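You operate a simulated robot arm through the tools that you are given. There is no shell and no other tool. Be economical: measure what you need, move in short steps, check, and stop when the job is done.

Carry out the task below with a simulated robot arm. There is one attempt and no reset: what you move stays moved.

TASK
Record five seconds or more of the Halbrix's busy channel, filter at NARROW.
Fine: switch on and turn till the green lamp lights; filter before you record; recorder and radio off after.
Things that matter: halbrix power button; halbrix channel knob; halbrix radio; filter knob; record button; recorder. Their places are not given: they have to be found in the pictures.

Only the result counts: the job must be done as asked and must still hold three seconds after the hand-in. Knocking over, shifting, dropping, spilling or breaking anything else fails it.

THE ROBOT
A 6-joint arm with a two-finger parallel gripper, fixed in place. Base frame: the origin is at the foot of the arm, x ahead of it, y to its left, z up. Units: m, rad, N and s.
Its first joint turns from -2.897 to 2.897 rad. Payload 4.1 kg.
The TCP is the grasp point between the finger pads, 0.023 m short of the fingertips. In the tool frame z runs along the fingers and y along their closing line. The gripper opens to 0.094 m. The fingers are 0.038 m wide and 0.01 m thick; the gripper's body (0.054 by 0.096 m) begins 0.039 m behind the TCP.
Orientation is that of the tool frame in the base frame, as a unit quaternion [w, x, y, z]. With the fingers straight down and closing along the base's y, the tool's x points along the base's -x, its y along +y and its z along -z.

THE INTERFACE
- The arm moves only by the tool servo_tool. Its argument "steps" is text: rows parted by semicolons, each of 7 numbers parted by spaces: the opening, from 0 (shut) to 1 (fully open), then the shift along the base's x, y, z in m, then the turn, a rotation vector about the base's x, y, z in rad. In form: gripper tx ty tz rx ry rz; .... A call has 1 to 20 rows; each row is the pose to reach, as a shift and turn from the pose commanded when the call began. A row lasts 0.2 s, in which the tool goes at most 0.05 m and 0.15 rad; a call with a longer step from one row to the next is refused whole, and so is a gripper value outside its range. A pose out of reach is approached as far as the arm can. The call stops where the force on the tool passes 40 N (or 10 N more than at its start, if that is more) or the arm is blocked; 0.2 s more then pass. The fingers move at their own pace (about 0.045 m/s each) and stop on an object; they squeeze with about 39 N. The grip force told is the motor's: it shows also when the fingers shut on nothing. Time passes only in rows, and 0.2 s behind the last, so rows that repeat a pose let the fingers close. The reply holds the time, the measured pose of the TCP, the force on the tool along the base axes, the opening and the grip force, in the units named above and with some noise.
- Cameras (640 x 400 px; columns grow to the right, rows downward): "scene" is fixed at [0.05, 0.6501, 1.8111]; the picture's right is [-0.73, -0.69, 0.00], its down [-0.53, 0.56, -0.64] and it looks along [0.44, -0.47, -0.77] (base axes); focal length 320 px, centre (320, 200). "wrist" rides on the gripper at [-0.039, 0, -0.044] in the tool frame; the picture's right is [0.00, -1.00, 0.00], its down [0.97, 0.00, -0.24] and it looks along [0.24, 0.00, 0.97] (tool axes); focal length 218 px, centre (320, 200).
- grab_frame(camera): a new picture of that camera. No time passes.
- raise_lower(by): slides the trunk up (or, below 0, down) by that many m; the arm rides with it, the base frame stays. It gives what a move gives, with no picture.
- pixel_to_xyz(camera, pixels): for up to 12 pixels [column, row] of the newest picture of that camera ("zoom" is the newest enlarged one), the place [x, y, z] in the base frame of the surface seen there, good to about 0.003 m. No time passes.
- close_up(camera, box): a new picture of the part [left, top, right, bottom] of that camera's present view, enlarged. No time passes.
- close_job(): hands the job in; it is judged then, once.

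Work in short steps. Measure before you move; look again where a grasp or a placing could have gone wrong, and mend it. You have 80 turns and 34 pictures in all, those below and enlarged ones among them. Open the gripper and draw the arm clear of the work before you hand the job in, unless the task says otherwise; then end with one line.

The tools are called after "Emit:" by a JSON object that holds its "api" and its "payload". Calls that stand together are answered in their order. servo_tool: Moves the arm, as the interface text tells. Its arguments: {"type":"object","properties":{"steps":{"type":"string"}},"required":["steps"]} The other tools are called the same way: raise_lower (by) slides the trunk up or down; grab_frame (camera) takes a picture; pixel_to_xyz (camera, pixels) gives the place of the surface under pixels of a picture; close_up (camera, box) takes an enlarged picture of a part of a camera's view; close_job () hands the job in.

At the start:

```text
time_s: 0.0
ee_pos: [0.1836, 0.235, 1.4403]
tcp_rot: [-0.001, 0.001, 1.0, 0.0]
contact_force: [-1.1, -0.1, 0.8]
opening: 0.0938
gripper_force: 0.2
trunk travel left (down, up): [-0.57, 0.02]
```

scene: 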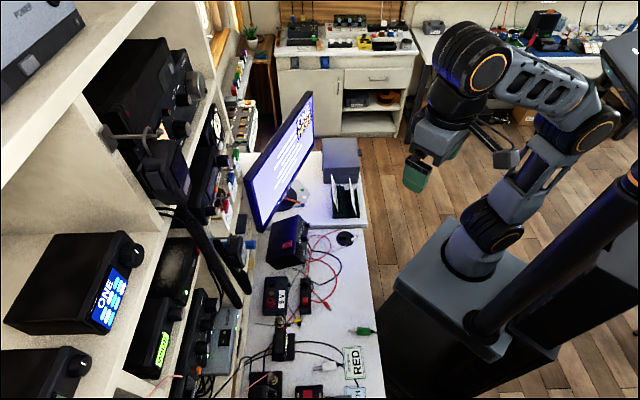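
wrist: 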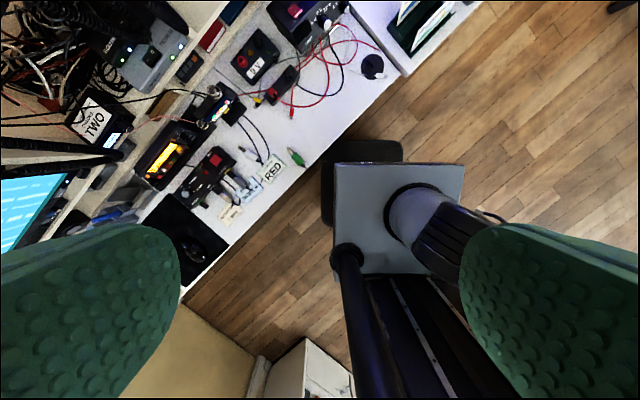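

The scene shows a bench with several devices around (250-370, 220-400) and shelves at left. I enlarge both to find the Halbrix radio, filter and recorder.

Emit:
{"api": "close_up", "payload": {"camera": "scene", "box": [220, 210, 400, 400]}}

Emit:
{"api": "close_up", "payload": {"camera": "wrist", "box": [60, 0, 420, 240]}}

Emit:
{"api": "close_up", "payload": {"camera": "scene", "box": [0, 200, 260, 400]}}

```text
2.11 times, centred on (310, 305) of scene
```

zoom: 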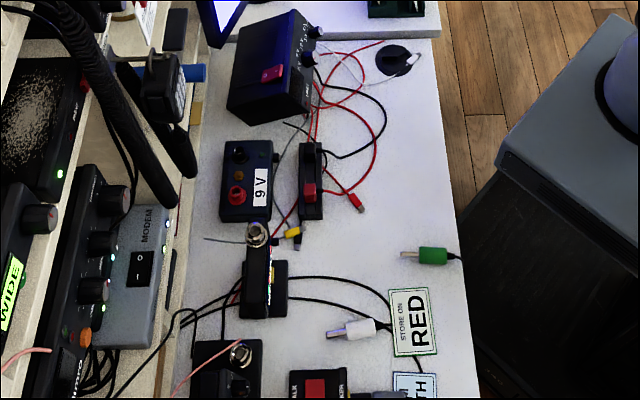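

```text
1.67 times, centred on (240, 120) of wrist
```

zoom: 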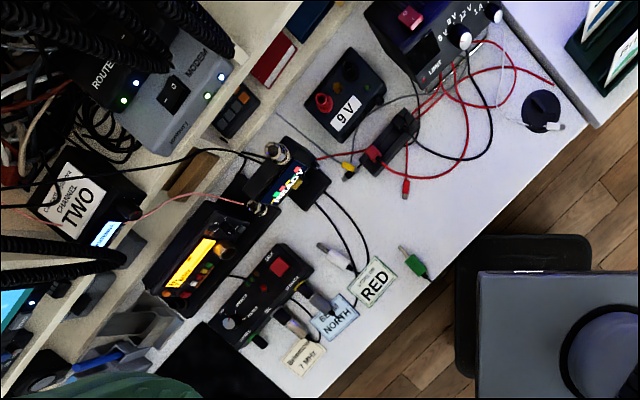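

```text
2.00 times, centred on (130, 300) of scene
```

zoom: 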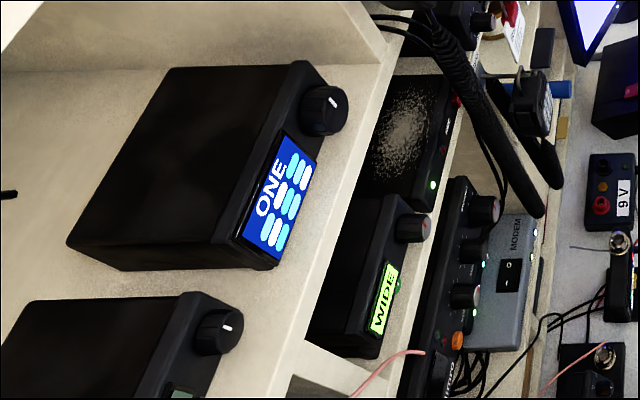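

The newest enlarged picture shows a "WIDE" display (filter) and a "ONE" box. I measure the places of knobs and boxes.

Emit:
{"api": "pixel_to_xyz", "payload": {"camera": "zoom", "pixels": [[412, 228], [428, 228], [384, 300], [323, 108], [335, 105], [275, 200], [220, 330], [465, 295], [458, 340], [508, 270], [485, 208], [610, 355]]}}

Emit:
{"api": "pixel_to_xyz", "payload": {"camera": "scene", "pixels": [[30, 20], [40, 50], [165, 90], [185, 130], [175, 160], [210, 185], [215, 125], [290, 145], [283, 340], [310, 390], [250, 245], [120, 135]]}}

Emit:
{"api": "close_up", "payload": {"camera": "scene", "box": [60, 20, 300, 240]}}

```text
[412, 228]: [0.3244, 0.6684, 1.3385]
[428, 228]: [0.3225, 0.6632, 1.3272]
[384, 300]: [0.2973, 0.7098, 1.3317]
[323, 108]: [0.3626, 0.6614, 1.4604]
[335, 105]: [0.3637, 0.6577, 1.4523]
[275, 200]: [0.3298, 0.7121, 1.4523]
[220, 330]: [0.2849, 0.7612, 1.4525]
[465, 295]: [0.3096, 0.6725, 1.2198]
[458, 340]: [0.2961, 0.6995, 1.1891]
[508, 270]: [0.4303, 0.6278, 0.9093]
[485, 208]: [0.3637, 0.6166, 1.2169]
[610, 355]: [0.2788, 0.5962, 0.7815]
```

```text
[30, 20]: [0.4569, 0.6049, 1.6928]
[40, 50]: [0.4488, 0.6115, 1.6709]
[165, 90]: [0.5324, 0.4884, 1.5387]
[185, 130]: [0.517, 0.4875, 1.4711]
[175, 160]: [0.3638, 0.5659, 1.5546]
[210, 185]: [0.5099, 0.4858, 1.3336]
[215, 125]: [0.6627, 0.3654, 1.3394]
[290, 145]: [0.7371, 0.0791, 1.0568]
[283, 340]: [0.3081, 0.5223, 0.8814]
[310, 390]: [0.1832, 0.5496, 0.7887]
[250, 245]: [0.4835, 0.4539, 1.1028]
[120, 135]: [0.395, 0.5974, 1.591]
```

```text
1.82 times, centred on (180, 130) of scene
```

zoom: 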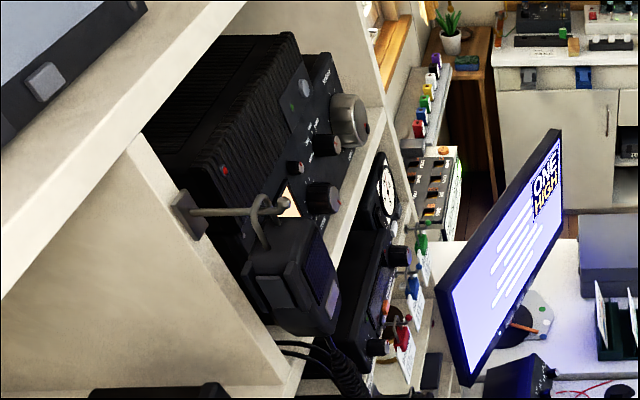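

I need the shelf's front direction; I measure edge points of the planks before turning the wrist toward it.

Emit:
{"api": "pixel_to_xyz", "payload": {"camera": "scene", "pixels": [[145, 10], [80, 55], [15, 102], [155, 265], [140, 295], [110, 350], [198, 60], [212, 90], [45, 265], [108, 300], [125, 238]]}}

Emit:
{"api": "servo_tool", "payload": {"steps": "1 0 0 0 0 0 0.14; 1 0 0 0 0 0 0.28; 1 0 0 0 0 0 0.42; 1 0 0 0 0 0 0.56; 1 0 0 0 0 0 0.68"}}

```text
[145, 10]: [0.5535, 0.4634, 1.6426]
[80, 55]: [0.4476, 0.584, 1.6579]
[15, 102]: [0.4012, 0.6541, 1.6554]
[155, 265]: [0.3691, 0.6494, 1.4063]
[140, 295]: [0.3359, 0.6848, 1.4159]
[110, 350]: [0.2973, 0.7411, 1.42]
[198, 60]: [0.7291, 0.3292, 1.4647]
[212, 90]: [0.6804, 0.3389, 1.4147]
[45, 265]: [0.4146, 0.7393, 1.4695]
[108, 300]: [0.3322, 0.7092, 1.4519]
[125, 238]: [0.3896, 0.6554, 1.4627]
```

```text
time_s: 1.2
ee_pos: [0.1829, 0.2345, 1.4404]
tcp_rot: [0.001, -0.334, 0.942, 0.0]
contact_force: [0.1, -0.5, 0.3]
opening: 0.094
gripper_force: 0.0
trunk travel left (down, up): [-0.57, 0.02]
```

The shelf front faces (-0.73,-0.69). I finish the yaw to 0.757, then pitch the fingers to horizontal towards the shelf.

Emit:
{"api": "servo_tool", "payload": {"steps": "1 0 0 0 0 0 0.077"}}

Emit:
{"api": "servo_tool", "payload": {"steps": "1 0 0 0 0.1 -0.104 0; 1 0 0 0 0.196 -0.208 0; 1 0 0 0 0.294 -0.312 0; 1 0 0 0 0.393 -0.415 0; 1 0 0 0 0.491 -0.519 0; 1 0 0 0 0.589 -0.623 0; 1 0 0 0 0.687 -0.727 0; 1 0 0 0 0.785 -0.831 0; 1 0 0 0 0.883 -0.935 0; 1 0 0 0 0.981 -1.038 0; 1 0 0 0 1.079 -1.142 0"}}

Emit:
{"api": "grab_frame", "payload": {"camera": "wrist"}}

```text
time_s: 1.6
ee_pos: [0.1833, 0.2352, 1.44]
tcp_rot: [0.0, -0.37, 0.929, 0.0]
contact_force: [-0.6, 0.2, -0.7]
opening: 0.0938
gripper_force: 0.1
trunk travel left (down, up): [-0.57, 0.02]
```

```text
time_s: 4.0
ee_pos: [0.1852, 0.2352, 1.4411]
tcp_rot: [0.658, -0.261, 0.656, 0.262]
contact_force: [-0.4, 0.6, -0.7]
opening: 0.094
gripper_force: 0.0
trunk travel left (down, up): [-0.57, 0.02]
```

```text
27 pictures are left
```

wrist: 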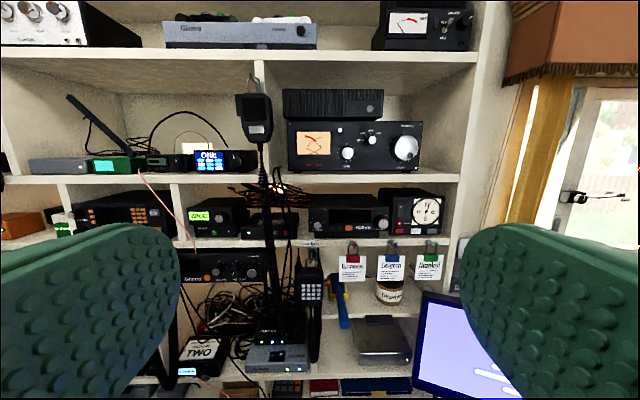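

A good upright view of the shelf. I enlarge several parts to read the names.

Emit:
{"api": "close_up", "payload": {"camera": "wrist", "box": [20, 130, 280, 300]}}

Emit:
{"api": "close_up", "payload": {"camera": "wrist", "box": [260, 80, 460, 250]}}

```text
2.35 times, centred on (150, 215) of wrist
```

zoom: 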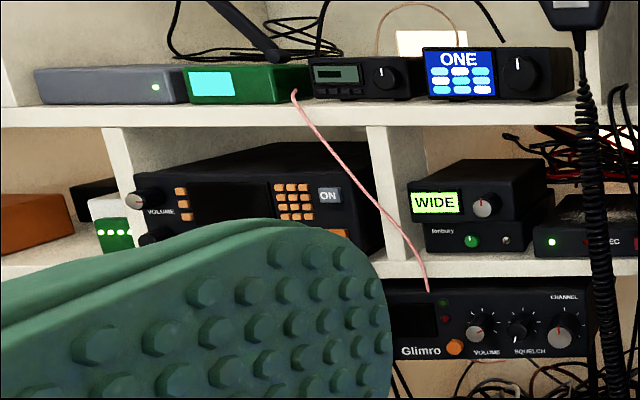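

```text
2.35 times, centred on (360, 165) of wrist
```

zoom: 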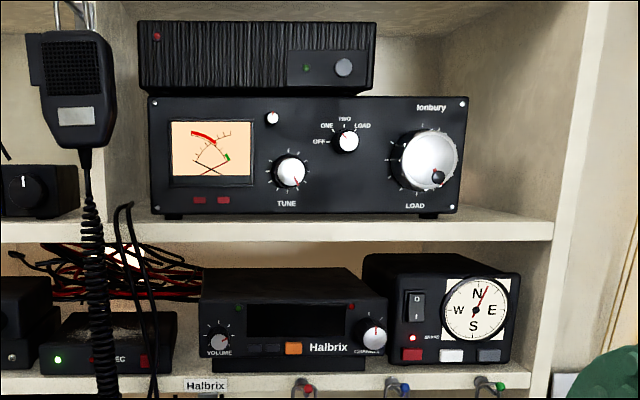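

Halbrix is at wrist (350,220), recorder with "REC" at (265,228), filter WIDE at (215,212). I measure these.

Emit:
{"api": "pixel_to_xyz", "payload": {"camera": "zoom", "pixels": [[294, 348], [374, 335], [374, 350], [240, 308], [350, 307], [147, 360], [105, 360], [125, 330], [220, 343], [310, 362], [415, 355], [300, 390]]}}

Emit:
{"api": "pixel_to_xyz", "payload": {"camera": "wrist", "pixels": [[224, 217], [212, 222], [202, 215], [205, 230], [260, 130], [262, 180], [263, 215], [263, 240], [230, 180], [280, 183], [240, 225]]}}

Emit:
{"api": "close_up", "payload": {"camera": "wrist", "box": [180, 180, 310, 260]}}

```text
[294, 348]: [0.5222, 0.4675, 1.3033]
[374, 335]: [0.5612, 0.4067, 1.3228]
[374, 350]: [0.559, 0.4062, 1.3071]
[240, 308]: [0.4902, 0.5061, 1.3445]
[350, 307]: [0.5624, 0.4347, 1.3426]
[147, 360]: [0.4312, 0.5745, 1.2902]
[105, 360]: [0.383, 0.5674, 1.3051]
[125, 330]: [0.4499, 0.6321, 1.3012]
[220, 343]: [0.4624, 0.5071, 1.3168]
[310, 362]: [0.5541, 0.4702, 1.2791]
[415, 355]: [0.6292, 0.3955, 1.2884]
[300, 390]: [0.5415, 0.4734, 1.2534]
```

```text
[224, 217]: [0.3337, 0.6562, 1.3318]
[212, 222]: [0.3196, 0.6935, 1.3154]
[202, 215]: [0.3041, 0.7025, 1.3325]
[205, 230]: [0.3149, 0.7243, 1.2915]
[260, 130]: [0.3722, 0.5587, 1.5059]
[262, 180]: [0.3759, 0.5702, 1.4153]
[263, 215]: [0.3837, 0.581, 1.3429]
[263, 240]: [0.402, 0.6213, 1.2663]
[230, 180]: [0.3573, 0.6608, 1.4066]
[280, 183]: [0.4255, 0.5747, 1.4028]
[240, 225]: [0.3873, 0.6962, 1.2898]
```

```text
4.92 times, centred on (245, 220) of wrist
```

zoom: 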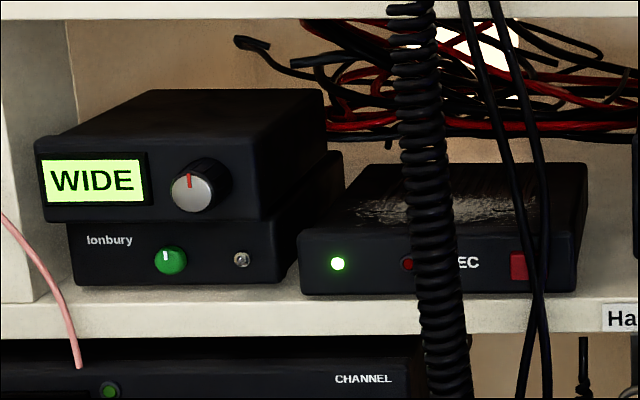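

Halbrix orange button is at about (0.522,0.468,1.303), its knob (0.560,0.4065,1.315), filter knob (0.334,0.656,1.332), REC button (0.431,0.5745,1.29). I approach the Halbrix midway and look closer, gripper closing.

Emit:
{"api": "servo_tool", "payload": {"steps": "0.5 0.03 0.016 -0.023 0 0 0; 0.3 0.06 0.032 -0.046 0 0 0; 0 0.09 0.048 -0.069 0 0 0; 0 0.12 0.064 -0.092 0 0 0; 0 0.15 0.08 -0.115 0 0 0; 0 0.18 0.098 -0.135 0 0 0; 0 0.18 0.098 -0.135 0 0 0"}}

Emit:
{"api": "grab_frame", "payload": {"camera": "wrist"}}

```text
time_s: 5.6
ee_pos: [0.3607, 0.3358, 1.3059]
tcp_rot: [0.657, -0.26, 0.658, 0.259]
contact_force: [-0.2, 0.1, 0.6]
opening: 0.0
gripper_force: 39.1
out of reach, approached as far as the arm can: row 6, 7
trunk travel left (down, up): [-0.57, 0.02]
```

```text
23 pictures are left
```

wrist: 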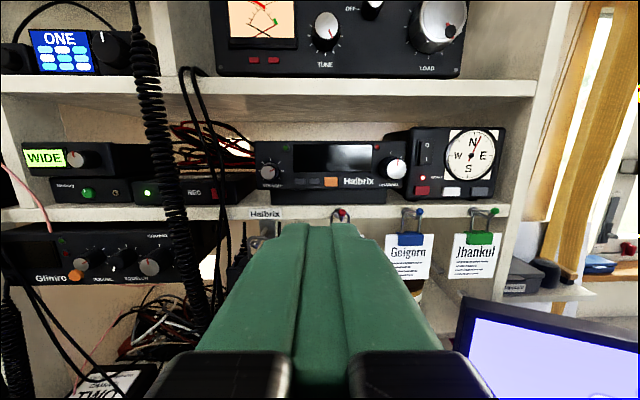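

Row 6 was slightly out of reach, so the trunk height matters. I measure where the arm's foot and shoulder are in the scene.

Emit:
{"api": "grab_frame", "payload": {"camera": "scene"}}

Emit:
{"api": "pixel_to_xyz", "payload": {"camera": "scene", "pixels": [[430, 270], [480, 255], [485, 215], [530, 345], [500, 200]]}}

Emit:
{"api": "pixel_to_xyz", "payload": {"camera": "wrist", "pixels": [[330, 182], [395, 165], [396, 172], [215, 190], [222, 192], [230, 150], [172, 190], [205, 192], [75, 158], [270, 180], [352, 145], [420, 190]]}}

```text
22 pictures are left
```

scene: 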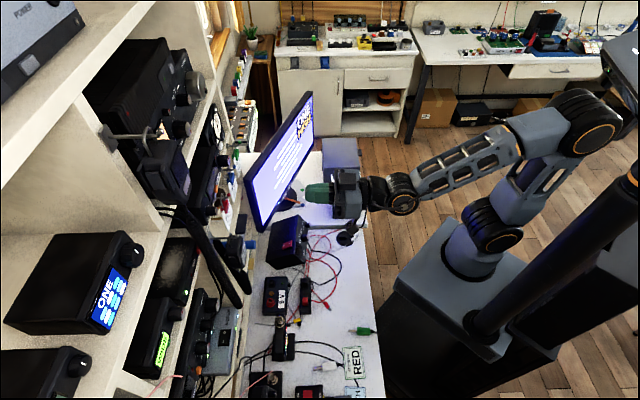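

```text
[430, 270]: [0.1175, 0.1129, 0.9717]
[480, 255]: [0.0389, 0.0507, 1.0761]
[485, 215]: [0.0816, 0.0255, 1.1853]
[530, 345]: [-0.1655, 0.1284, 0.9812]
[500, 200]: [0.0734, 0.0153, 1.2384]
```

```text
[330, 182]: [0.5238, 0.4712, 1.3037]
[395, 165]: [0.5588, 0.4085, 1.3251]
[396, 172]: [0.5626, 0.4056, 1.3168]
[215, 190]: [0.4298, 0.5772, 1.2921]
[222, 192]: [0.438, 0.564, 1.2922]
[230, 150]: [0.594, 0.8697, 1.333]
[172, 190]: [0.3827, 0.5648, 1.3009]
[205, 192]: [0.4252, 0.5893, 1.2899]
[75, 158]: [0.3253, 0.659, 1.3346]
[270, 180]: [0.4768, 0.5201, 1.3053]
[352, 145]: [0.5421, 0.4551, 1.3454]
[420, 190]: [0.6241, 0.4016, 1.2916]
```

The shoulder sits around z≈1.1 and the elbow is high; lowering the trunk should help. I retreat and rise first, then lower the trunk 0.15.

Emit:
{"api": "servo_tool", "payload": {"steps": "0 -0.03 -0.02 0.03 0 0 0; 0 -0.06 -0.04 0.06 0 0 0; 0 -0.09 -0.06 0.09 0 0 0"}}

Emit:
{"api": "raise_lower", "payload": {"by": -0.15}}

Emit:
{"api": "servo_tool", "payload": {"steps": "0 0 0 0.03 0 0 0; 0 0.03 0.03 0.055 0 0 0; 0 0.06 0.05 0.055 0 0 0; 0 0.09 0.07 0.055 0 0 0; 0 0.12 0.09 0.055 0 0 0; 0 0.15 0.11 0.055 0 0 0"}}

```text
time_s: 6.4
ee_pos: [0.2714, 0.2737, 1.3965]
tcp_rot: [0.657, -0.261, 0.656, 0.263]
contact_force: [-0.8, 0.0, 0.9]
opening: 0.0003
gripper_force: 38.9
trunk travel left (down, up): [-0.57, 0.02]
```

```text
time_s: 8.2
ee_pos: [0.2712, 0.2751, 1.2465]
tcp_rot: [0.657, -0.261, 0.657, 0.261]
contact_force: [-0.1, -0.3, -0.4]
opening: 0.0001
gripper_force: 39.3
trunk travel left (down, up): [-0.42, 0.17]
```

```text
time_s: 9.6
ee_pos: [0.4212, 0.3846, 1.3024]
tcp_rot: [0.657, -0.262, 0.657, 0.262]
contact_force: [-0.7, 0.0, 0.7]
opening: 0.0002
gripper_force: 38.9
trunk travel left (down, up): [-0.42, 0.17]
```

Reach is fine now. I move to about 14 mm short of the orange power button and check.

Emit:
{"api": "servo_tool", "payload": {"steps": "0 0.025 0.02 0.001 0 0 0; 0 0.05 0.04 0.001 0 0 0; 0 0.0746 0.059 0.001 0 0 0; 0 0.0746 0.059 0.001 0 0 0"}}

Emit:
{"api": "grab_frame", "payload": {"camera": "wrist"}}

```text
time_s: 10.6
ee_pos: [0.4952, 0.4442, 1.3026]
tcp_rot: [0.657, -0.261, 0.657, 0.261]
contact_force: [0.3, 0.6, -0.4]
opening: 0.0001
gripper_force: 39.0
trunk travel left (down, up): [-0.42, 0.17]
```

```text
21 pictures are left
```

wrist: 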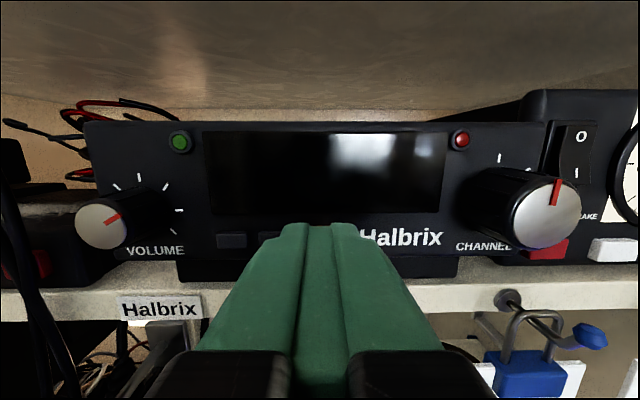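

The tips cover the orange button (around 320,240). I press straight in by small steps, then withdraw.

Emit:
{"api": "servo_tool", "payload": {"steps": "0 0.0036 0.0034 0 0 0 0; 0 0.0073 0.0069 0 0 0 0; 0 0.0095 0.0089 0 0 0 0; 0 0.0116 0.011 0 0 0 0; 0 0.0131 0.0124 0 0 0 0"}}

Emit:
{"api": "grab_frame", "payload": {"camera": "wrist"}}

```text
time_s: 11.8
ee_pos: [0.5067, 0.4541, 1.3025]
tcp_rot: [0.656, -0.262, 0.658, 0.261]
contact_force: [-17.3, -19.1, -14.4]
opening: 0.0
gripper_force: 39.0
trunk travel left (down, up): [-0.42, 0.17]
```

```text
20 pictures are left
```

wrist: 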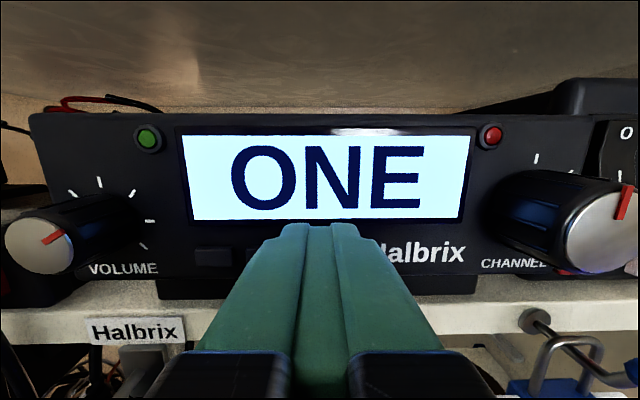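

The display lit: channel ONE, green lamp dim. I measure the channel knob face (~603,232), then back off.

Emit:
{"api": "pixel_to_xyz", "payload": {"camera": "wrist", "pixels": [[603, 232], [570, 238], [600, 190], [600, 268], [635, 225], [535, 260], [620, 130], [625, 180], [500, 280], [540, 190]]}}

Emit:
{"api": "servo_tool", "payload": {"steps": "0 -0.02 -0.019 0 0 0 0; 0 -0.05 -0.047 0 0 0 0; 0.3 -0.065 -0.061 0 0 0 0; 0.5 -0.065 -0.061 0 0 0 0"}}

Emit:
{"api": "grab_frame", "payload": {"camera": "wrist"}}

```text
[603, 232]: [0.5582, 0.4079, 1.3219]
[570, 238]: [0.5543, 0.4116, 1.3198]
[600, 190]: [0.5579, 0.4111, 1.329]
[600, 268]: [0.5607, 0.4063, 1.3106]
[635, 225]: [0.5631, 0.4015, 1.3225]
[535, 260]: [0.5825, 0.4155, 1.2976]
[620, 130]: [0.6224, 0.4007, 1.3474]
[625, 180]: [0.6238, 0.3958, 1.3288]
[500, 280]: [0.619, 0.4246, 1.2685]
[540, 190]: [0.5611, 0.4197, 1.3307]
```

```text
time_s: 12.8
ee_pos: [0.4451, 0.3946, 1.3021]
tcp_rot: [0.657, -0.261, 0.657, 0.262]
contact_force: [-0.5, -0.8, -0.6]
opening: 0.0471
gripper_force: 0.5
trunk travel left (down, up): [-0.42, 0.17]
```

```text
19 pictures are left
```

wrist: 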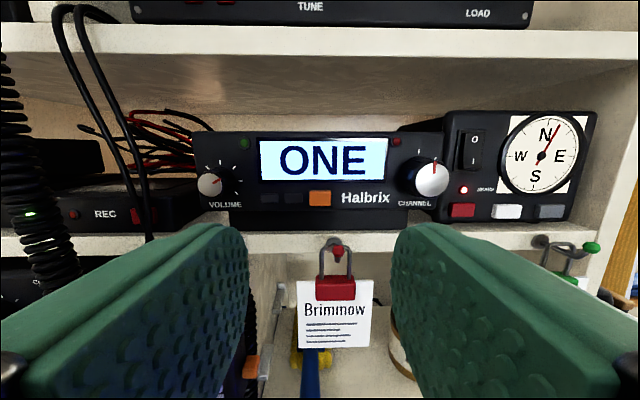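

Knob centre ≈ (0.559,0.4075,1.319), diameter ~24 mm. I line the open fingers up in front of it and look.

Emit:
{"api": "servo_tool", "payload": {"steps": "0.47 0.03 -0.02 0.009 0 0 0; 0.47 0.0587 -0.0393 0.0172 0 0 0; 0.47 0.0587 -0.0393 0.0172 0 0 0"}}

Emit:
{"api": "grab_frame", "payload": {"camera": "wrist"}}

```text
time_s: 13.6
ee_pos: [0.485, 0.3673, 1.3011]
tcp_rot: [0.635, -0.262, 0.684, 0.244]
contact_force: [1.0, -0.1, 0.3]
opening: 0.0441
gripper_force: 0.0
out of reach, approached as far as the arm can: row 1, 2
trunk travel left (down, up): [-0.42, 0.17]
```

```text
18 pictures are left
```

wrist: 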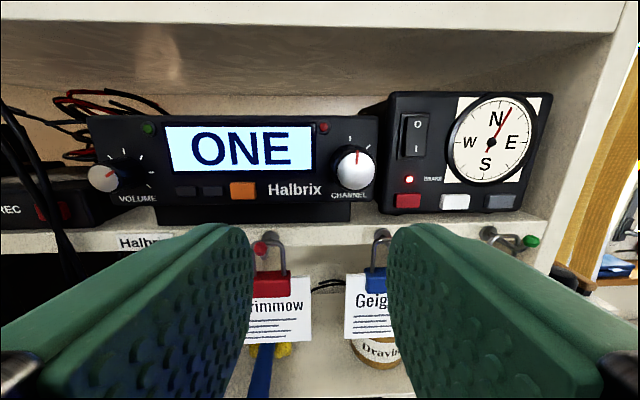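

The move stalled with the wrist drifting (offset of heading from azimuth); I look at the arm's configuration in the scene.

Emit:
{"api": "grab_frame", "payload": {"camera": "scene"}}

Emit:
{"api": "pixel_to_xyz", "payload": {"camera": "scene", "pixels": [[565, 120], [540, 190], [460, 175], [400, 195], [375, 195], [350, 190], [500, 220], [420, 160]]}}

```text
17 pictures are left
```

scene: 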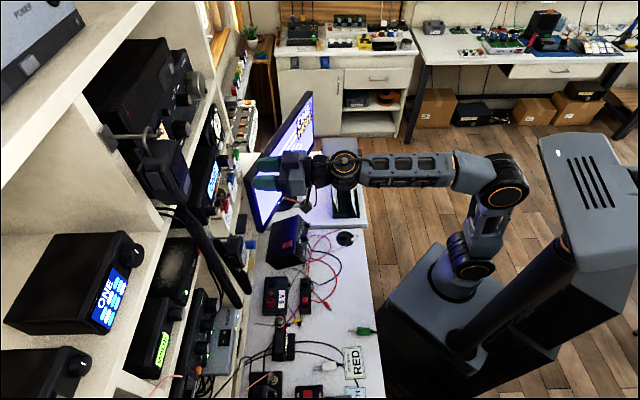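

```text
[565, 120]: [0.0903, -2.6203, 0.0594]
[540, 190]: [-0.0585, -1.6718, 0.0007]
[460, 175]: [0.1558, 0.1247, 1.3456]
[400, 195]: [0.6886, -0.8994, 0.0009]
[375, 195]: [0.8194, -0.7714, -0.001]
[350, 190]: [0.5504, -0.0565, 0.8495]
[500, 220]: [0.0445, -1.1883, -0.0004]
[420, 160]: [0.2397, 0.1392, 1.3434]
```

The forearm is now level and in line with the tool – a wrist singularity. Lowering the trunk further makes the forearm slope up and gets away from it; I retreat first, restoring orientation after.

Emit:
{"api": "servo_tool", "payload": {"steps": "0.47 -0.03 -0.01 0.01 0 0 0; 0.47 -0.06 -0.03 0.02 0 0 0; 0.47 -0.09 -0.05 0.03 0 0 0; 0.47 -0.12 -0.06 0.04 0 0 0"}}

Emit:
{"api": "raise_lower", "payload": {"by": -0.14}}

```text
time_s: 14.6
ee_pos: [0.3824, 0.295, 1.3602]
tcp_rot: [0.657, -0.26, 0.657, 0.262]
contact_force: [0.0, 0.0, 0.4]
opening: 0.0443
gripper_force: 0.0
trunk travel left (down, up): [-0.42, 0.17]
```

```text
time_s: 16.2
ee_pos: [0.382, 0.2962, 1.2193]
tcp_rot: [0.657, -0.262, 0.656, 0.262]
contact_force: [-0.5, 0.0, 0.9]
opening: 0.0441
gripper_force: 0.0
trunk travel left (down, up): [-0.28, 0.31]
```

Orientation is back to true. Now to the pre-grasp pose in front of the channel knob.

Emit:
{"api": "servo_tool", "payload": {"steps": "0.47 0 0 0.04 0 0 0; 0.47 0.02 0.01 0.08 0 0 0; 0.47 0.05 0.025 0.0997 0 0 0; 0.47 0.09 0.043 0.0997 0 0 0; 0.47 0.1218 0.0591 0.0997 0 0 0; 0.47 0.1218 0.0591 0.0997 0 0 0"}}

Emit:
{"api": "grab_frame", "payload": {"camera": "wrist"}}

```text
time_s: 17.6
ee_pos: [0.5053, 0.3551, 1.3174]
tcp_rot: [0.657, -0.261, 0.657, 0.262]
contact_force: [-0.6, 1.0, -0.5]
opening: 0.0441
gripper_force: 0.0
out of reach, approached as far as the arm can: row 1, 2, 3
trunk travel left (down, up): [-0.28, 0.31]
```

```text
16 pictures are left
```

wrist: 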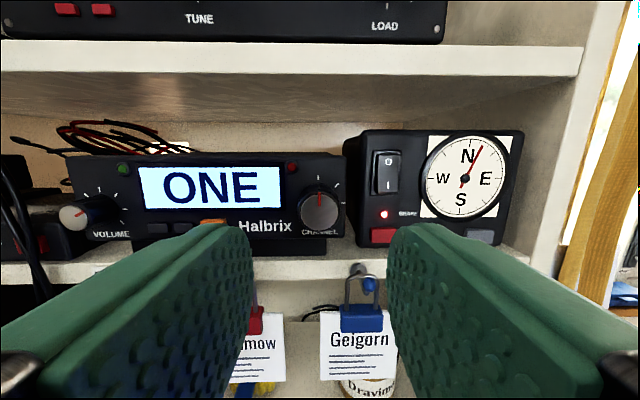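

The knob is centred at (319,211) between the fingers. I move straight in 65 mm and close.

Emit:
{"api": "servo_tool", "payload": {"steps": "0.47 0.016 0.015 0.002 0 0 0; 0.47 0.032 0.03 0.002 0 0 0; 0.47 0.0465 0.044 0.002 0 0 0; 0.2 0.0465 0.044 0.002 0 0 0; 0.1 0.0465 0.044 0.002 0 0 0; 0.1 0.0465 0.044 0.002 0 0 0"}}

Emit:
{"api": "grab_frame", "payload": {"camera": "wrist"}}

```text
time_s: 19.0
ee_pos: [0.5516, 0.3833, 1.3137]
tcp_rot: [0.658, -0.264, 0.654, 0.265]
contact_force: [-9.2, -0.2, 2.2]
opening: 0.0117
gripper_force: 3.2
out of reach, approached as far as the arm can: row 2, 3, 4, 5, 6
trunk travel left (down, up): [-0.28, 0.31]
```

```text
15 pictures are left
```

wrist: 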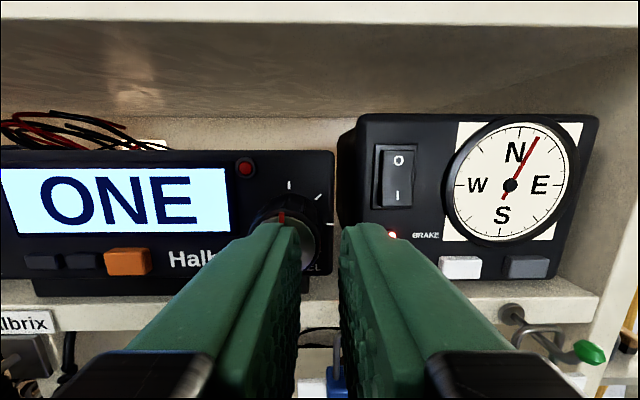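

At this trunk height the arm is fully stretched and was deflected. I open, back straight out, raise the trunk 0.07 and re-approach.

Emit:
{"api": "servo_tool", "payload": {"steps": "0.3 -0.03 -0.028 0 0 0 0; 0.5 -0.06 -0.057 0 0 0 0; 0.5 -0.09 -0.085 -0.03 0 0 0; 0.5 -0.10 -0.095 -0.06 0 0 0"}}

Emit:
{"api": "raise_lower", "payload": {"by": 0.07}}

```text
refused: row 3 steps farther than a row can; nothing moved
```

```text
time_s: 19.5
ee_pos: [0.5534, 0.3805, 1.324]
tcp_rot: [0.654, -0.265, 0.659, 0.261]
contact_force: [-4.4, -7.1, 1.0]
opening: 0.0082
gripper_force: 0.1
trunk travel left (down, up): [-0.293, 0.297]
stopped: the force on the tool passed its limit (the readings are from after the stop); the commanded pose is now the measured one
```

The retreat was refused, and the raise stopped on light contact. I retreat now in permitted steps and look.

Emit:
{"api": "servo_tool", "payload": {"steps": "0.2 -0.025 -0.024 0 0 0 0; 0.4 -0.05 -0.048 0 0 0 0; 0.47 -0.08 -0.076 0 0 0 0; 0.47 -0.105 -0.1 -0.02 0 0 0; 0.47 -0.105 -0.1 -0.05 0 0 0"}}

Emit:
{"api": "grab_frame", "payload": {"camera": "wrist"}}

```text
time_s: 20.7
ee_pos: [0.4485, 0.2814, 1.2706]
tcp_rot: [0.654, -0.265, 0.659, 0.261]
contact_force: [0.5, -1.3, 0.3]
opening: 0.0443
gripper_force: 0.0
trunk travel left (down, up): [-0.293, 0.297]
```

```text
14 pictures are left
```

wrist: 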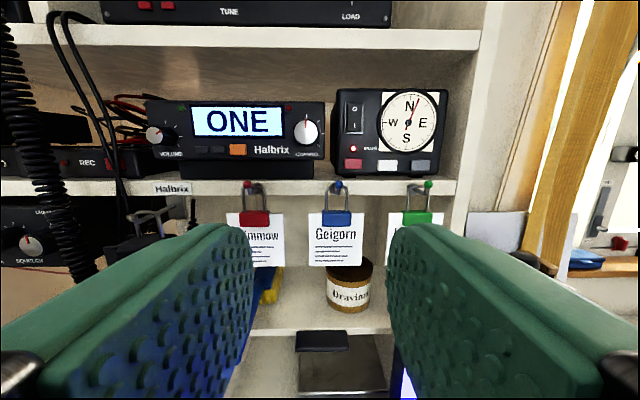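

All is still in place and the knob unturned. I raise the trunk 0.06 and go to the pre-grasp pose.

Emit:
{"api": "raise_lower", "payload": {"by": 0.06}}

Emit:
{"api": "servo_tool", "payload": {"steps": "0.47 0.02 0.025 -0.004 0 0 0; 0.47 0.04 0.05 -0.008 0 0 0; 0.47 0.0553 0.0739 -0.009 0 0 0; 0.47 0.0553 0.0739 -0.009 0 0 0"}}

```text
time_s: 21.7
ee_pos: [0.45, 0.2838, 1.331]
tcp_rot: [0.653, -0.266, 0.659, 0.261]
contact_force: [0.1, 0.2, 0.1]
opening: 0.0446
gripper_force: 0.0
trunk travel left (down, up): [-0.353, 0.237]
```

```text
time_s: 22.7
ee_pos: [0.5042, 0.3578, 1.3205]
tcp_rot: [0.652, -0.266, 0.659, 0.262]
contact_force: [0.0, -0.3, -0.1]
opening: 0.0443
gripper_force: 0.0
trunk travel left (down, up): [-0.353, 0.237]
```

Reached cleanly. Now forward over the knob, still open, checking for reach before closing.

Emit:
{"api": "servo_tool", "payload": {"steps": "0.47 0.016 0.0145 0 0 0 0; 0.47 0.032 0.029 0 0 0 0; 0.47 0.0463 0.0422 0 0 0 0; 0.47 0.0463 0.0422 0 0 0 0"}}

Emit:
{"api": "grab_frame", "payload": {"camera": "wrist"}}

```text
time_s: 23.7
ee_pos: [0.5498, 0.3993, 1.3212]
tcp_rot: [0.653, -0.265, 0.66, 0.26]
contact_force: [0.4, 0.2, -1.4]
opening: 0.0443
gripper_force: 0.1
trunk travel left (down, up): [-0.353, 0.237]
```

```text
13 pictures are left
```

wrist: 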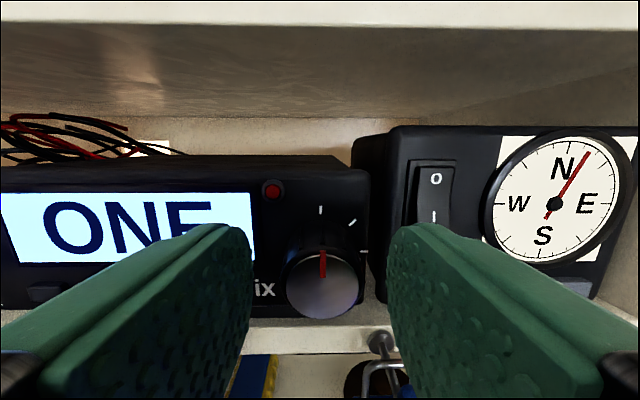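

The knob sits between the fingers at (322,280), pointer straight up, ticks continuing clockwise at 45°. I close on it and turn 45° clockwise.

Emit:
{"api": "servo_tool", "payload": {"steps": "0.15 0 0 0 0 0 0; 0.15 0 0 0 0 0 0; 0.15 0 0 0 0 0 0; 0.15 0 0 0 0.095 0.09 0; 0.15 0 0 0 0.19 0.18 0; 0.15 0 0 0 0.285 0.27 0; 0.15 0 0 0 0.38 0.36 0; 0.15 0 0 0 0.475 0.45 0; 0.15 0 0 0 0.57 0.54 0; 0.15 0 0 0 0.57 0.54 0"}}

Emit:
{"api": "grab_frame", "payload": {"camera": "wrist"}}

```text
time_s: 25.2
ee_pos: [0.5485, 0.3975, 1.3172]
tcp_rot: [0.579, -0.113, 0.695, 0.411]
contact_force: [6.5, 22.1, 11.5]
opening: 0.0246
gripper_force: 44.5
out of reach, approached as far as the arm can: row 6, 7
trunk travel left (down, up): [-0.353, 0.237]
stopped in row 7: the force on the tool passed its limit (the readings are from after the stop); the commanded pose is now the measured one
```

```text
12 pictures are left
```

wrist: 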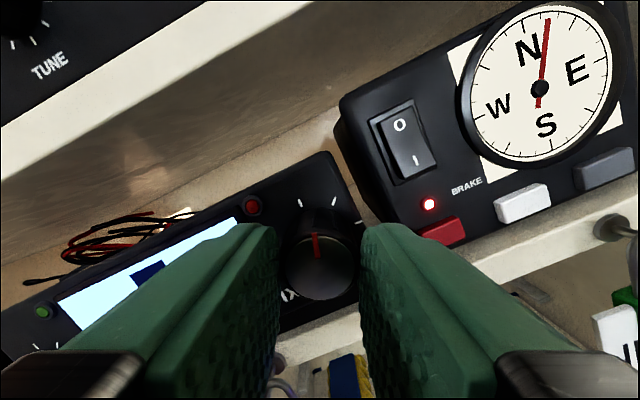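

The knob has followed ~27° before a wrist limit. I release, back off and look at display and lamp.

Emit:
{"api": "servo_tool", "payload": {"steps": "0.3 0 0 0 0 0 0; 0.47 0 0 0 0 0 0; 0.47 -0.02 -0.019 0 0 0 0; 0.47 -0.045 -0.043 0 0 0 0; 0.47 -0.06 -0.057 0 0 0 0"}}

Emit:
{"api": "grab_frame", "payload": {"camera": "wrist"}}

```text
time_s: 26.4
ee_pos: [0.4885, 0.3338, 1.3185]
tcp_rot: [0.58, -0.113, 0.695, 0.411]
contact_force: [0.1, 0.4, -0.5]
opening: 0.0441
gripper_force: 0.0
trunk travel left (down, up): [-0.353, 0.237]
```

```text
11 pictures are left
```

wrist: 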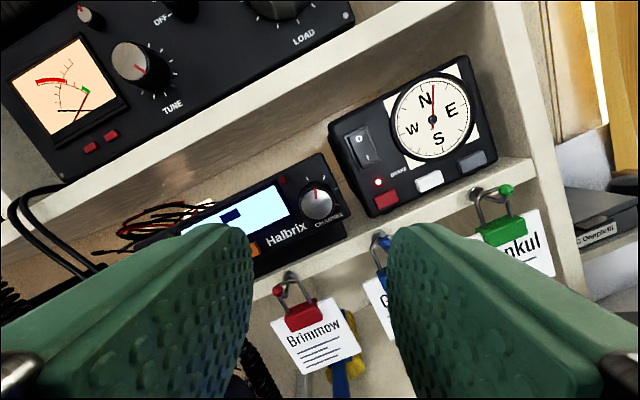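

The display now shows a dash (between channels). I turn the tool counter-clockwise about its axis to roll ≈ -28° for a fresh grip, at the standoff.

Emit:
{"api": "servo_tool", "payload": {"steps": "0.47 0 0 0 -0.1 -0.095 0; 0.47 0 0 0 -0.2 -0.19 0; 0.47 0 0 0 -0.3 -0.285 0; 0.47 0 0 0 -0.4 -0.38 0; 0.47 0 0 0 -0.5 -0.475 0; 0.47 0 0 0 -0.6 -0.57 0; 0.47 0 0 0 -0.7 -0.665 0; 0.47 0 0 0 -0.7 -0.665 0"}}

```text
time_s: 28.2
ee_pos: [0.4896, 0.3344, 1.318]
tcp_rot: [0.698, -0.426, 0.568, 0.093]
contact_force: [1.3, 1.2, 0.3]
opening: 0.0444
gripper_force: 0.1
trunk travel left (down, up): [-0.353, 0.237]
```

Roll is now about -30°. I move onto the knob again, close, turn 20° clockwise and check with the scene camera.

Emit:
{"api": "servo_tool", "payload": {"steps": "0.47 0.0153 0.0215 0.002 0 0 0; 0.47 0.031 0.036 0.002 0 0 0; 0.47 0.047 0.051 0.002 0 0 0; 0.47 0.0612 0.0654 0.002 0 0 0; 0.15 0.0612 0.0654 0.002 0 0 0; 0.15 0.0612 0.0654 0.002 0 0 0; 0.15 0.0612 0.0654 0.002 0 0 0; 0.15 0.0612 0.0654 0.002 0.084 0.08 0; 0.15 0.0612 0.0654 0.002 0.168 0.16 0; 0.15 0.0612 0.0654 0.002 0.25 0.24 0; 0.15 0.0612 0.0654 0.002 0.25 0.24 0"}}

Emit:
{"api": "grab_frame", "payload": {"camera": "wrist"}}

```text
time_s: 30.6
ee_pos: [0.5522, 0.3994, 1.3189]
tcp_rot: [0.672, -0.321, 0.632, 0.214]
contact_force: [10.7, 2.9, 7.2]
opening: 0.0259
gripper_force: 45.2
trunk travel left (down, up): [-0.353, 0.237]
```

```text
10 pictures are left
```

wrist: 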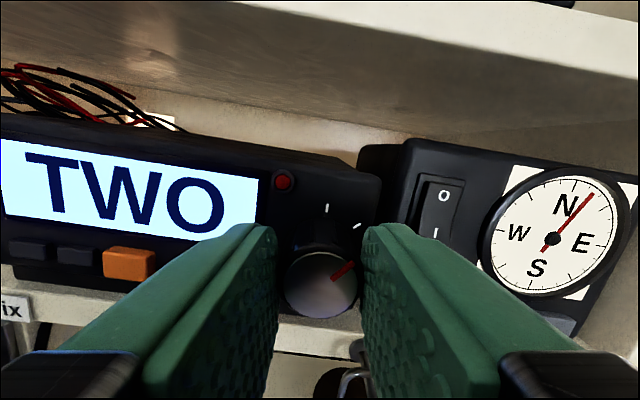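

Display says TWO. I check the green lamp with a scene enlargement.

Emit:
{"api": "close_up", "payload": {"camera": "scene", "box": [190, 140, 240, 220]}}

```text
5.00 times, centred on (215, 180) of scene
```

zoom: 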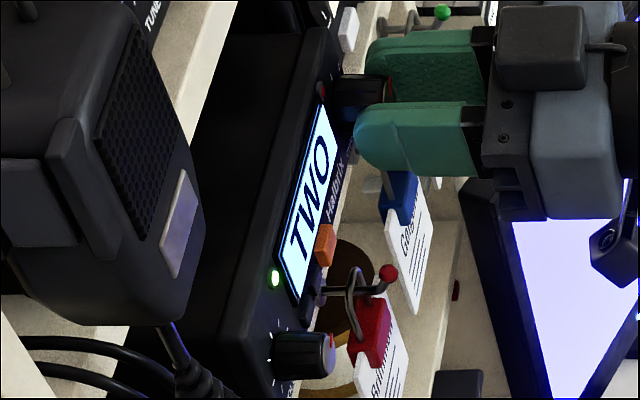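

The green lamp is lit: channel TWO is busy. I release, back straight off, and measure the hanging cords in front of the recorder.

Emit:
{"api": "servo_tool", "payload": {"steps": "0.3 0 0 0 0 0 0; 0.47 0 0 0 0 0 0; 0.47 -0.022 -0.021 0 0 0 0; 0.47 -0.05 -0.048 0 0 0 0; 0.47 -0.08 -0.076 -0.01 0 0 0; 0.47 -0.105 -0.1 -0.04 0 0 0; 0.47 -0.12 -0.114 -0.08 0 0 0"}}

Emit:
{"api": "pixel_to_xyz", "payload": {"camera": "scene", "pixels": [[185, 212], [200, 240], [215, 265], [228, 290], [235, 300], [225, 255], [240, 280], [248, 290], [245, 245], [235, 270], [178, 175], [190, 190]]}}

Emit:
{"api": "raise_lower", "payload": {"by": 0.1}}

```text
time_s: 32.2
ee_pos: [0.4288, 0.2846, 1.2393]
tcp_rot: [0.672, -0.32, 0.633, 0.213]
contact_force: [-0.1, 0.0, 0.2]
opening: 0.0442
gripper_force: 0.1
trunk travel left (down, up): [-0.353, 0.237]
```

```text
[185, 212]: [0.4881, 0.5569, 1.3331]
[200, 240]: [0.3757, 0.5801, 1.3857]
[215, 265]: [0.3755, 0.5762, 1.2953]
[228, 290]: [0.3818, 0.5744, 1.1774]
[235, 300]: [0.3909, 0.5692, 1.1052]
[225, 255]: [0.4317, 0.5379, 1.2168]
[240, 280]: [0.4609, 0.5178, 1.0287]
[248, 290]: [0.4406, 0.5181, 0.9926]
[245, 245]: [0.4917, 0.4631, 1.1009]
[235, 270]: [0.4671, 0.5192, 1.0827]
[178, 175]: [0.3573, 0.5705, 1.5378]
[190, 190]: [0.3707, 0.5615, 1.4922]
```

```text
time_s: 33.5
ee_pos: [0.4292, 0.2849, 1.3398]
tcp_rot: [0.672, -0.322, 0.632, 0.214]
contact_force: [0.4, -0.5, 0.7]
opening: 0.0438
gripper_force: 0.0
trunk travel left (down, up): [-0.453, 0.137]
```

Coil cord at about d≈0.67, so I'll travel in front of it. I move along the shelf to a standoff before the filter knob, rolling back to level.

Emit:
{"api": "servo_tool", "payload": {"steps": "0.47 -0.024 0.035 -0.001 0.036 0.034 0; 0.47 -0.048 0.07 -0.001 0.073 0.069 0; 0.47 -0.072 0.105 -0.002 0.11 0.103 0; 0.47 -0.097 0.14 -0.003 0.145 0.137 0; 0.47 -0.121 0.176 -0.004 0.18 0.17 0; 0.47 -0.145 0.211 -0.005 0.218 0.206 0; 0.47 -0.17 0.246 -0.006 0.218 0.206 0; 0.47 -0.1936 0.2813 -0.006 0.218 0.206 0; 0.47 -0.1936 0.2813 -0.006 0.218 0.206 0"}}

Emit:
{"api": "grab_frame", "payload": {"camera": "wrist"}}

```text
time_s: 35.5
ee_pos: [0.2345, 0.5684, 1.333]
tcp_rot: [0.635, -0.223, 0.671, 0.313]
contact_force: [0.6, -0.2, 0.6]
opening: 0.0441
gripper_force: 0.0
trunk travel left (down, up): [-0.453, 0.137]
```

```text
8 pictures are left
```

wrist: 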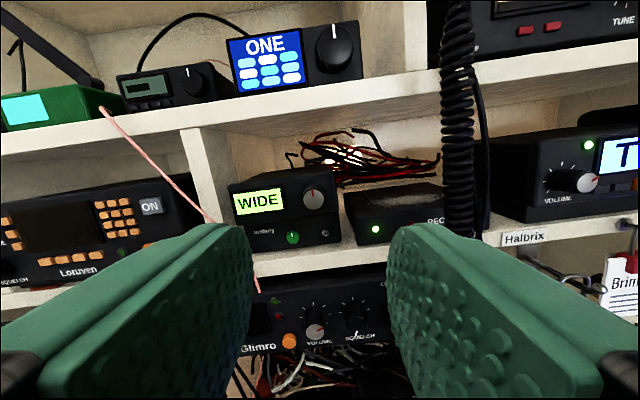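

The knob is at (314,198), Halbrix's lamp still green. I measure the knob and panel.

Emit:
{"api": "pixel_to_xyz", "payload": {"camera": "wrist", "pixels": [[314, 200], [308, 200], [320, 199], [313, 208], [313, 192], [280, 200], [333, 205], [325, 190], [460, 200], [485, 195], [455, 150], [210, 225]]}}

```text
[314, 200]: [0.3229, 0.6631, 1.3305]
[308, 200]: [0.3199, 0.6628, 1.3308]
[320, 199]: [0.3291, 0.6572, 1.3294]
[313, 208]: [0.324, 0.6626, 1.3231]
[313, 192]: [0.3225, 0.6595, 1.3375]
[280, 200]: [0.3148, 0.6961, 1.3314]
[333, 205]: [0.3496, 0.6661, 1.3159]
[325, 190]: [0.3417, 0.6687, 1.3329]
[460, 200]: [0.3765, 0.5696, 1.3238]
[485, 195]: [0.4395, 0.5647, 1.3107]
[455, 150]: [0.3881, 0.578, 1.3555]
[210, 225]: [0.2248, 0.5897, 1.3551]
```

Knob centre ≈ (0.3235,0.661,1.330). I check where the pink wire runs before going in.

Emit:
{"api": "pixel_to_xyz", "payload": {"camera": "wrist", "pixels": [[155, 160], [190, 199], [203, 213], [257, 283], [259, 290], [120, 122]]}}

```text
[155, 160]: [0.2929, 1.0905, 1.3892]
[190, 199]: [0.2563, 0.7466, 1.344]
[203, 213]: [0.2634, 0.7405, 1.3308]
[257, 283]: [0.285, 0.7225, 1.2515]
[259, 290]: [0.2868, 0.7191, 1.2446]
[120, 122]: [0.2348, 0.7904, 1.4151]
```

The wire is clear (e≈0.36). I pre-roll −0.4 rad, move onto the filter knob and close.

Emit:
{"api": "servo_tool", "payload": {"steps": "0.47 0 0 0 -0.1 -0.095 0; 0.47 0.01 0.012 -0.002 -0.2 -0.19 0; 0.47 0.02 0.024 -0.002 -0.29 -0.275 0; 0.47 0.04 0.045 -0.002 -0.29 -0.275 0; 0.47 0.06 0.065 -0.002 -0.29 -0.275 0; 0.47 0.0795 0.0845 -0.002 -0.29 -0.275 0; 0.47 0.0795 0.0845 -0.002 -0.29 -0.275 0; 0.15 0.0795 0.0845 -0.002 -0.29 -0.275 0; 0.15 0.0795 0.0845 -0.002 -0.29 -0.275 0; 0.15 0.0795 0.0845 -0.002 -0.29 -0.275 0"}}

```text
time_s: 37.8
ee_pos: [0.3138, 0.6538, 1.3308]
tcp_rot: [0.681, -0.354, 0.615, 0.181]
contact_force: [-0.6, 5.0, -1.3]
opening: 0.0199
gripper_force: 45.1
trunk travel left (down, up): [-0.453, 0.137]
```

Gripped at 20 mm. I turn clockwise about 45° and look.

Emit:
{"api": "servo_tool", "payload": {"steps": "0.15 0 0 0 0.095 0.09 0; 0.15 0 0 0 0.19 0.18 0; 0.15 0 0 0 0.285 0.27 0; 0.15 0 0 0 0.38 0.36 0; 0.15 0 0 0 0.475 0.45 0; 0.15 0 0 0 0.57 0.54 0; 0.15 0 0 0 0.57 0.54 0"}}

Emit:
{"api": "grab_frame", "payload": {"camera": "wrist"}}

```text
time_s: 39.4
ee_pos: [0.3143, 0.6541, 1.3311]
tcp_rot: [0.565, -0.09, 0.698, 0.43]
contact_force: [-5.1, 7.8, -3.9]
opening: 0.0196
gripper_force: 45.0
trunk travel left (down, up): [-0.453, 0.137]
```

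```text
7 pictures are left
```

wrist: 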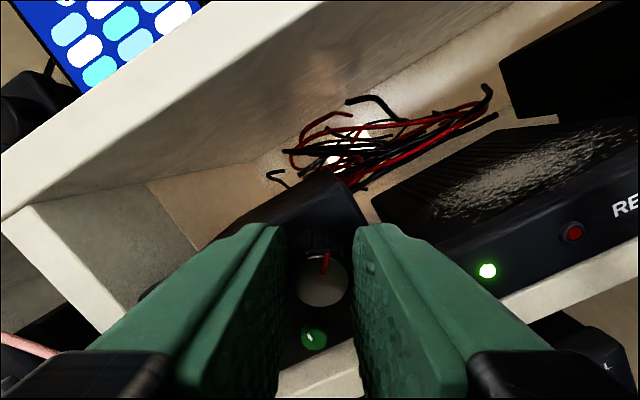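

The display is hidden here by the left finger; I check it via a scene enlargement.

Emit:
{"api": "close_up", "payload": {"camera": "scene", "box": [130, 270, 230, 390]}}

```text
3.33 times, centred on (180, 330) of scene
```

zoom: 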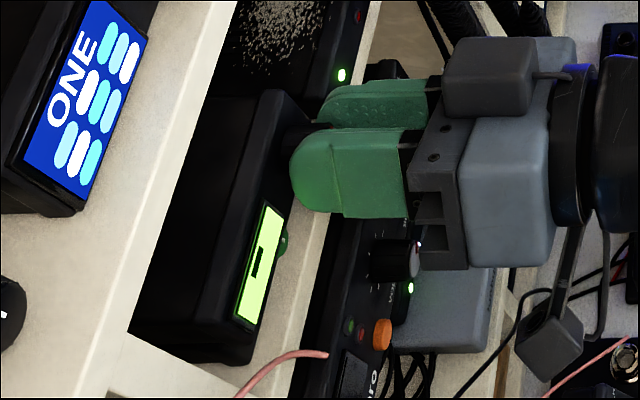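

The display shows a dash, so NARROW lies further. I turn on by another 0.26 rad (to ~60°).

Emit:
{"api": "servo_tool", "payload": {"steps": "0.15 0 0 0 0.095 0.09 0; 0.15 0 0 0 0.19 0.18 0; 0.15 0 0 0 0.19 0.18 0"}}

Emit:
{"api": "close_up", "payload": {"camera": "scene", "box": [130, 270, 230, 390]}}

```text
time_s: 40.1
ee_pos: [0.3151, 0.653, 1.3306]
tcp_rot: [0.506, 0.003, 0.703, 0.5]
contact_force: [-8.3, 5.1, -6.9]
opening: 0.0196
gripper_force: 45.6
trunk travel left (down, up): [-0.453, 0.137]
```

```text
3.33 times, centred on (180, 330) of scene
```

zoom: 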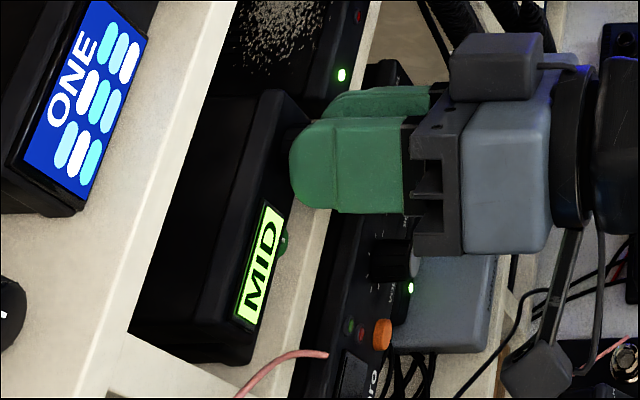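

MID at ~60°, so NARROW should be ~60° further. I release, back off 45 mm, roll back by 1.2 rad, and regrip.

Emit:
{"api": "servo_tool", "payload": {"steps": "0.3 0 0 0 0 0 0; 0.42 0 0 0 0 0 0; 0.42 -0.015 -0.0142 0 0 0 0; 0.42 -0.033 -0.031 0 0 0 0; 0.42 -0.033 -0.031 0 -0.1 -0.095 0; 0.42 -0.033 -0.031 0 -0.2 -0.19 0; 0.42 -0.033 -0.031 0 -0.3 -0.284 0; 0.42 -0.033 -0.031 0 -0.4 -0.378 0; 0.42 -0.033 -0.031 0 -0.5 -0.473 0; 0.42 -0.033 -0.031 0 -0.6 -0.567 0; 0.42 -0.033 -0.031 0 -0.7 -0.66 0; 0.42 -0.033 -0.031 0 -0.8 -0.756 0; 0.42 -0.033 -0.031 0 -0.88 -0.832 0; 0.42 -0.033 -0.031 0 -0.88 -0.832 0"}}

Emit:
{"api": "servo_tool", "payload": {"steps": "0.42 0.015 0.0142 0 0 0 0; 0.42 0.033 0.031 0 0 0 0; 0.42 0.033 0.031 0 0 0 0; 0.15 0.033 0.031 0 0 0 0; 0.15 0.033 0.031 0 0 0 0; 0.15 0.033 0.031 0 0 0 0"}}

```text
time_s: 43.1
ee_pos: [0.2823, 0.6214, 1.3319]
tcp_rot: [0.692, -0.403, 0.586, 0.122]
contact_force: [0.2, -0.8, -0.1]
opening: 0.0394
gripper_force: 0.0
trunk travel left (down, up): [-0.453, 0.137]
```

```text
time_s: 44.5
ee_pos: [0.3136, 0.6534, 1.331]
tcp_rot: [0.692, -0.403, 0.586, 0.123]
contact_force: [-3.6, 4.0, -2.9]
opening: 0.0198
gripper_force: 44.8
trunk travel left (down, up): [-0.453, 0.137]
```

Gripped again at roll ≈ −24°. I turn 60° clockwise and check the display.

Emit:
{"api": "servo_tool", "payload": {"steps": "0.15 0 0 0 0.095 0.09 0; 0.15 0 0 0 0.19 0.18 0; 0.15 0 0 0 0.285 0.27 0; 0.15 0 0 0 0.38 0.36 0; 0.15 0 0 0 0.475 0.45 0; 0.15 0 0 0 0.57 0.54 0; 0.15 0 0 0 0.665 0.63 0; 0.15 0 0 0 0.76 0.72 0; 0.15 0 0 0 0.76 0.72 0"}}

Emit:
{"api": "close_up", "payload": {"camera": "scene", "box": [130, 270, 230, 390]}}

```text
time_s: 46.5
ee_pos: [0.314, 0.6539, 1.33]
tcp_rot: [0.544, -0.056, 0.702, 0.456]
contact_force: [-11.7, 1.4, -11.6]
opening: 0.0196
gripper_force: 45.9
trunk travel left (down, up): [-0.453, 0.137]
```

```text
3.33 times, centred on (180, 330) of scene
```

zoom: 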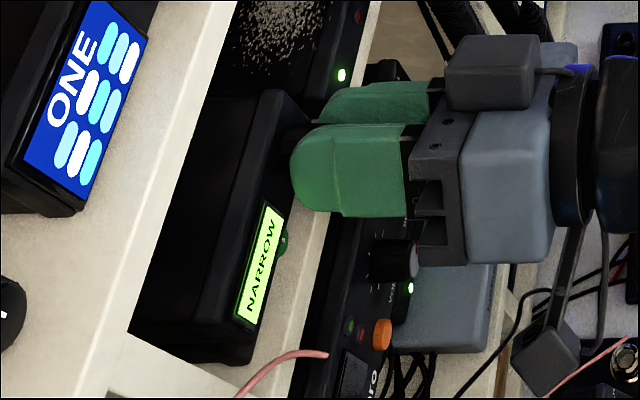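

NARROW shows. I release, back off, level the roll, shut the fingers and move in front of the recorder at a standoff.

Emit:
{"api": "servo_tool", "payload": {"steps": "0.3 0 0 0 0 0 0; 0.42 0 0 0 0 0 0; 0.42 -0.015 -0.0142 0 0 0 0; 0.42 -0.04 -0.038 0 0 0 0; 0.42 -0.068 -0.064 0 -0.09 -0.085 0; 0.3 -0.092 -0.087 0 -0.18 -0.17 0; 0 -0.092 -0.087 -0.01 -0.27 -0.255 0; 0 -0.066 -0.111 -0.02 -0.36 -0.34 0; 0 -0.04 -0.135 -0.03 -0.449 -0.425 0; 0 -0.014 -0.159 -0.038 -0.449 -0.425 0; 0 0.012 -0.1825 -0.038 -0.449 -0.425 0; 0 0.012 -0.1825 -0.038 -0.449 -0.425 0"}}

Emit:
{"api": "grab_frame", "payload": {"camera": "wrist"}}

```text
time_s: 49.1
ee_pos: [0.3276, 0.4677, 1.2936]
tcp_rot: [0.653, -0.268, 0.655, 0.268]
contact_force: [0.5, -0.3, 0.5]
opening: 0.0
gripper_force: 39.1
trunk travel left (down, up): [-0.453, 0.137]
```

```text
3 pictures are left
```

wrist: 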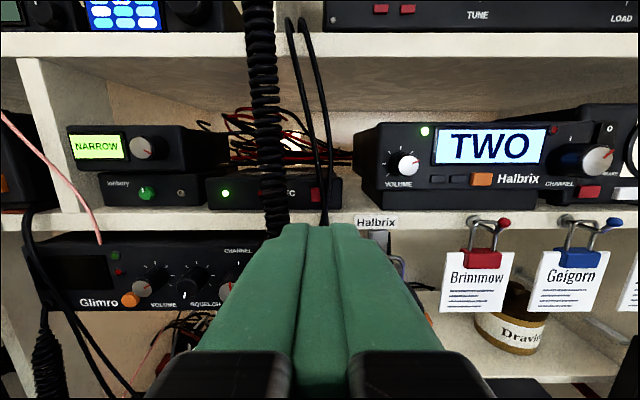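

NARROW and TWO with green lamp lit. The red button is at (316,195), with cables near; I measure them (free).

Emit:
{"api": "pixel_to_xyz", "payload": {"camera": "wrist", "pixels": [[314, 196], [317, 193], [311, 195], [323, 195], [324, 205], [327, 180], [320, 160], [331, 150], [275, 195], [283, 195], [335, 195], [300, 200]]}}

Emit:
{"api": "pixel_to_xyz", "payload": {"camera": "wrist", "pixels": [[319, 180], [321, 186], [321, 192], [322, 198], [324, 212], [327, 190], [328, 198], [270, 150], [281, 220], [285, 215], [313, 202], [318, 202]]}}

```text
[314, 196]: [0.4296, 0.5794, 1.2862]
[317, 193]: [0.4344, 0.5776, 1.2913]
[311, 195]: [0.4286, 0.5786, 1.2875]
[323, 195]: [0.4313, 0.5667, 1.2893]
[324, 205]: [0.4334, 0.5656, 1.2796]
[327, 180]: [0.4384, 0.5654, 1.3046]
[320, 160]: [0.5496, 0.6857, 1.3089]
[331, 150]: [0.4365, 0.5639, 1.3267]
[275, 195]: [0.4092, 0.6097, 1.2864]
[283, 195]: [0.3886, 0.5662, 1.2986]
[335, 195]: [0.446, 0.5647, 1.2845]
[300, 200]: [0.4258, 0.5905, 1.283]
```

```text
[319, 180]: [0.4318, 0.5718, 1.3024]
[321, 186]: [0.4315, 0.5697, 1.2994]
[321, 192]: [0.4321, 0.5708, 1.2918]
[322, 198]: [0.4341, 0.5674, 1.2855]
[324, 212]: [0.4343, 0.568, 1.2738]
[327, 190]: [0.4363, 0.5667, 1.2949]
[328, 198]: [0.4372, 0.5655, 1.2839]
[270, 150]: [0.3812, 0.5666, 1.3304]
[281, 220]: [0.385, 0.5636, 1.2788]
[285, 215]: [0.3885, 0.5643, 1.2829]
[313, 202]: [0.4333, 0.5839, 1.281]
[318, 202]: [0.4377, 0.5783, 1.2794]
```

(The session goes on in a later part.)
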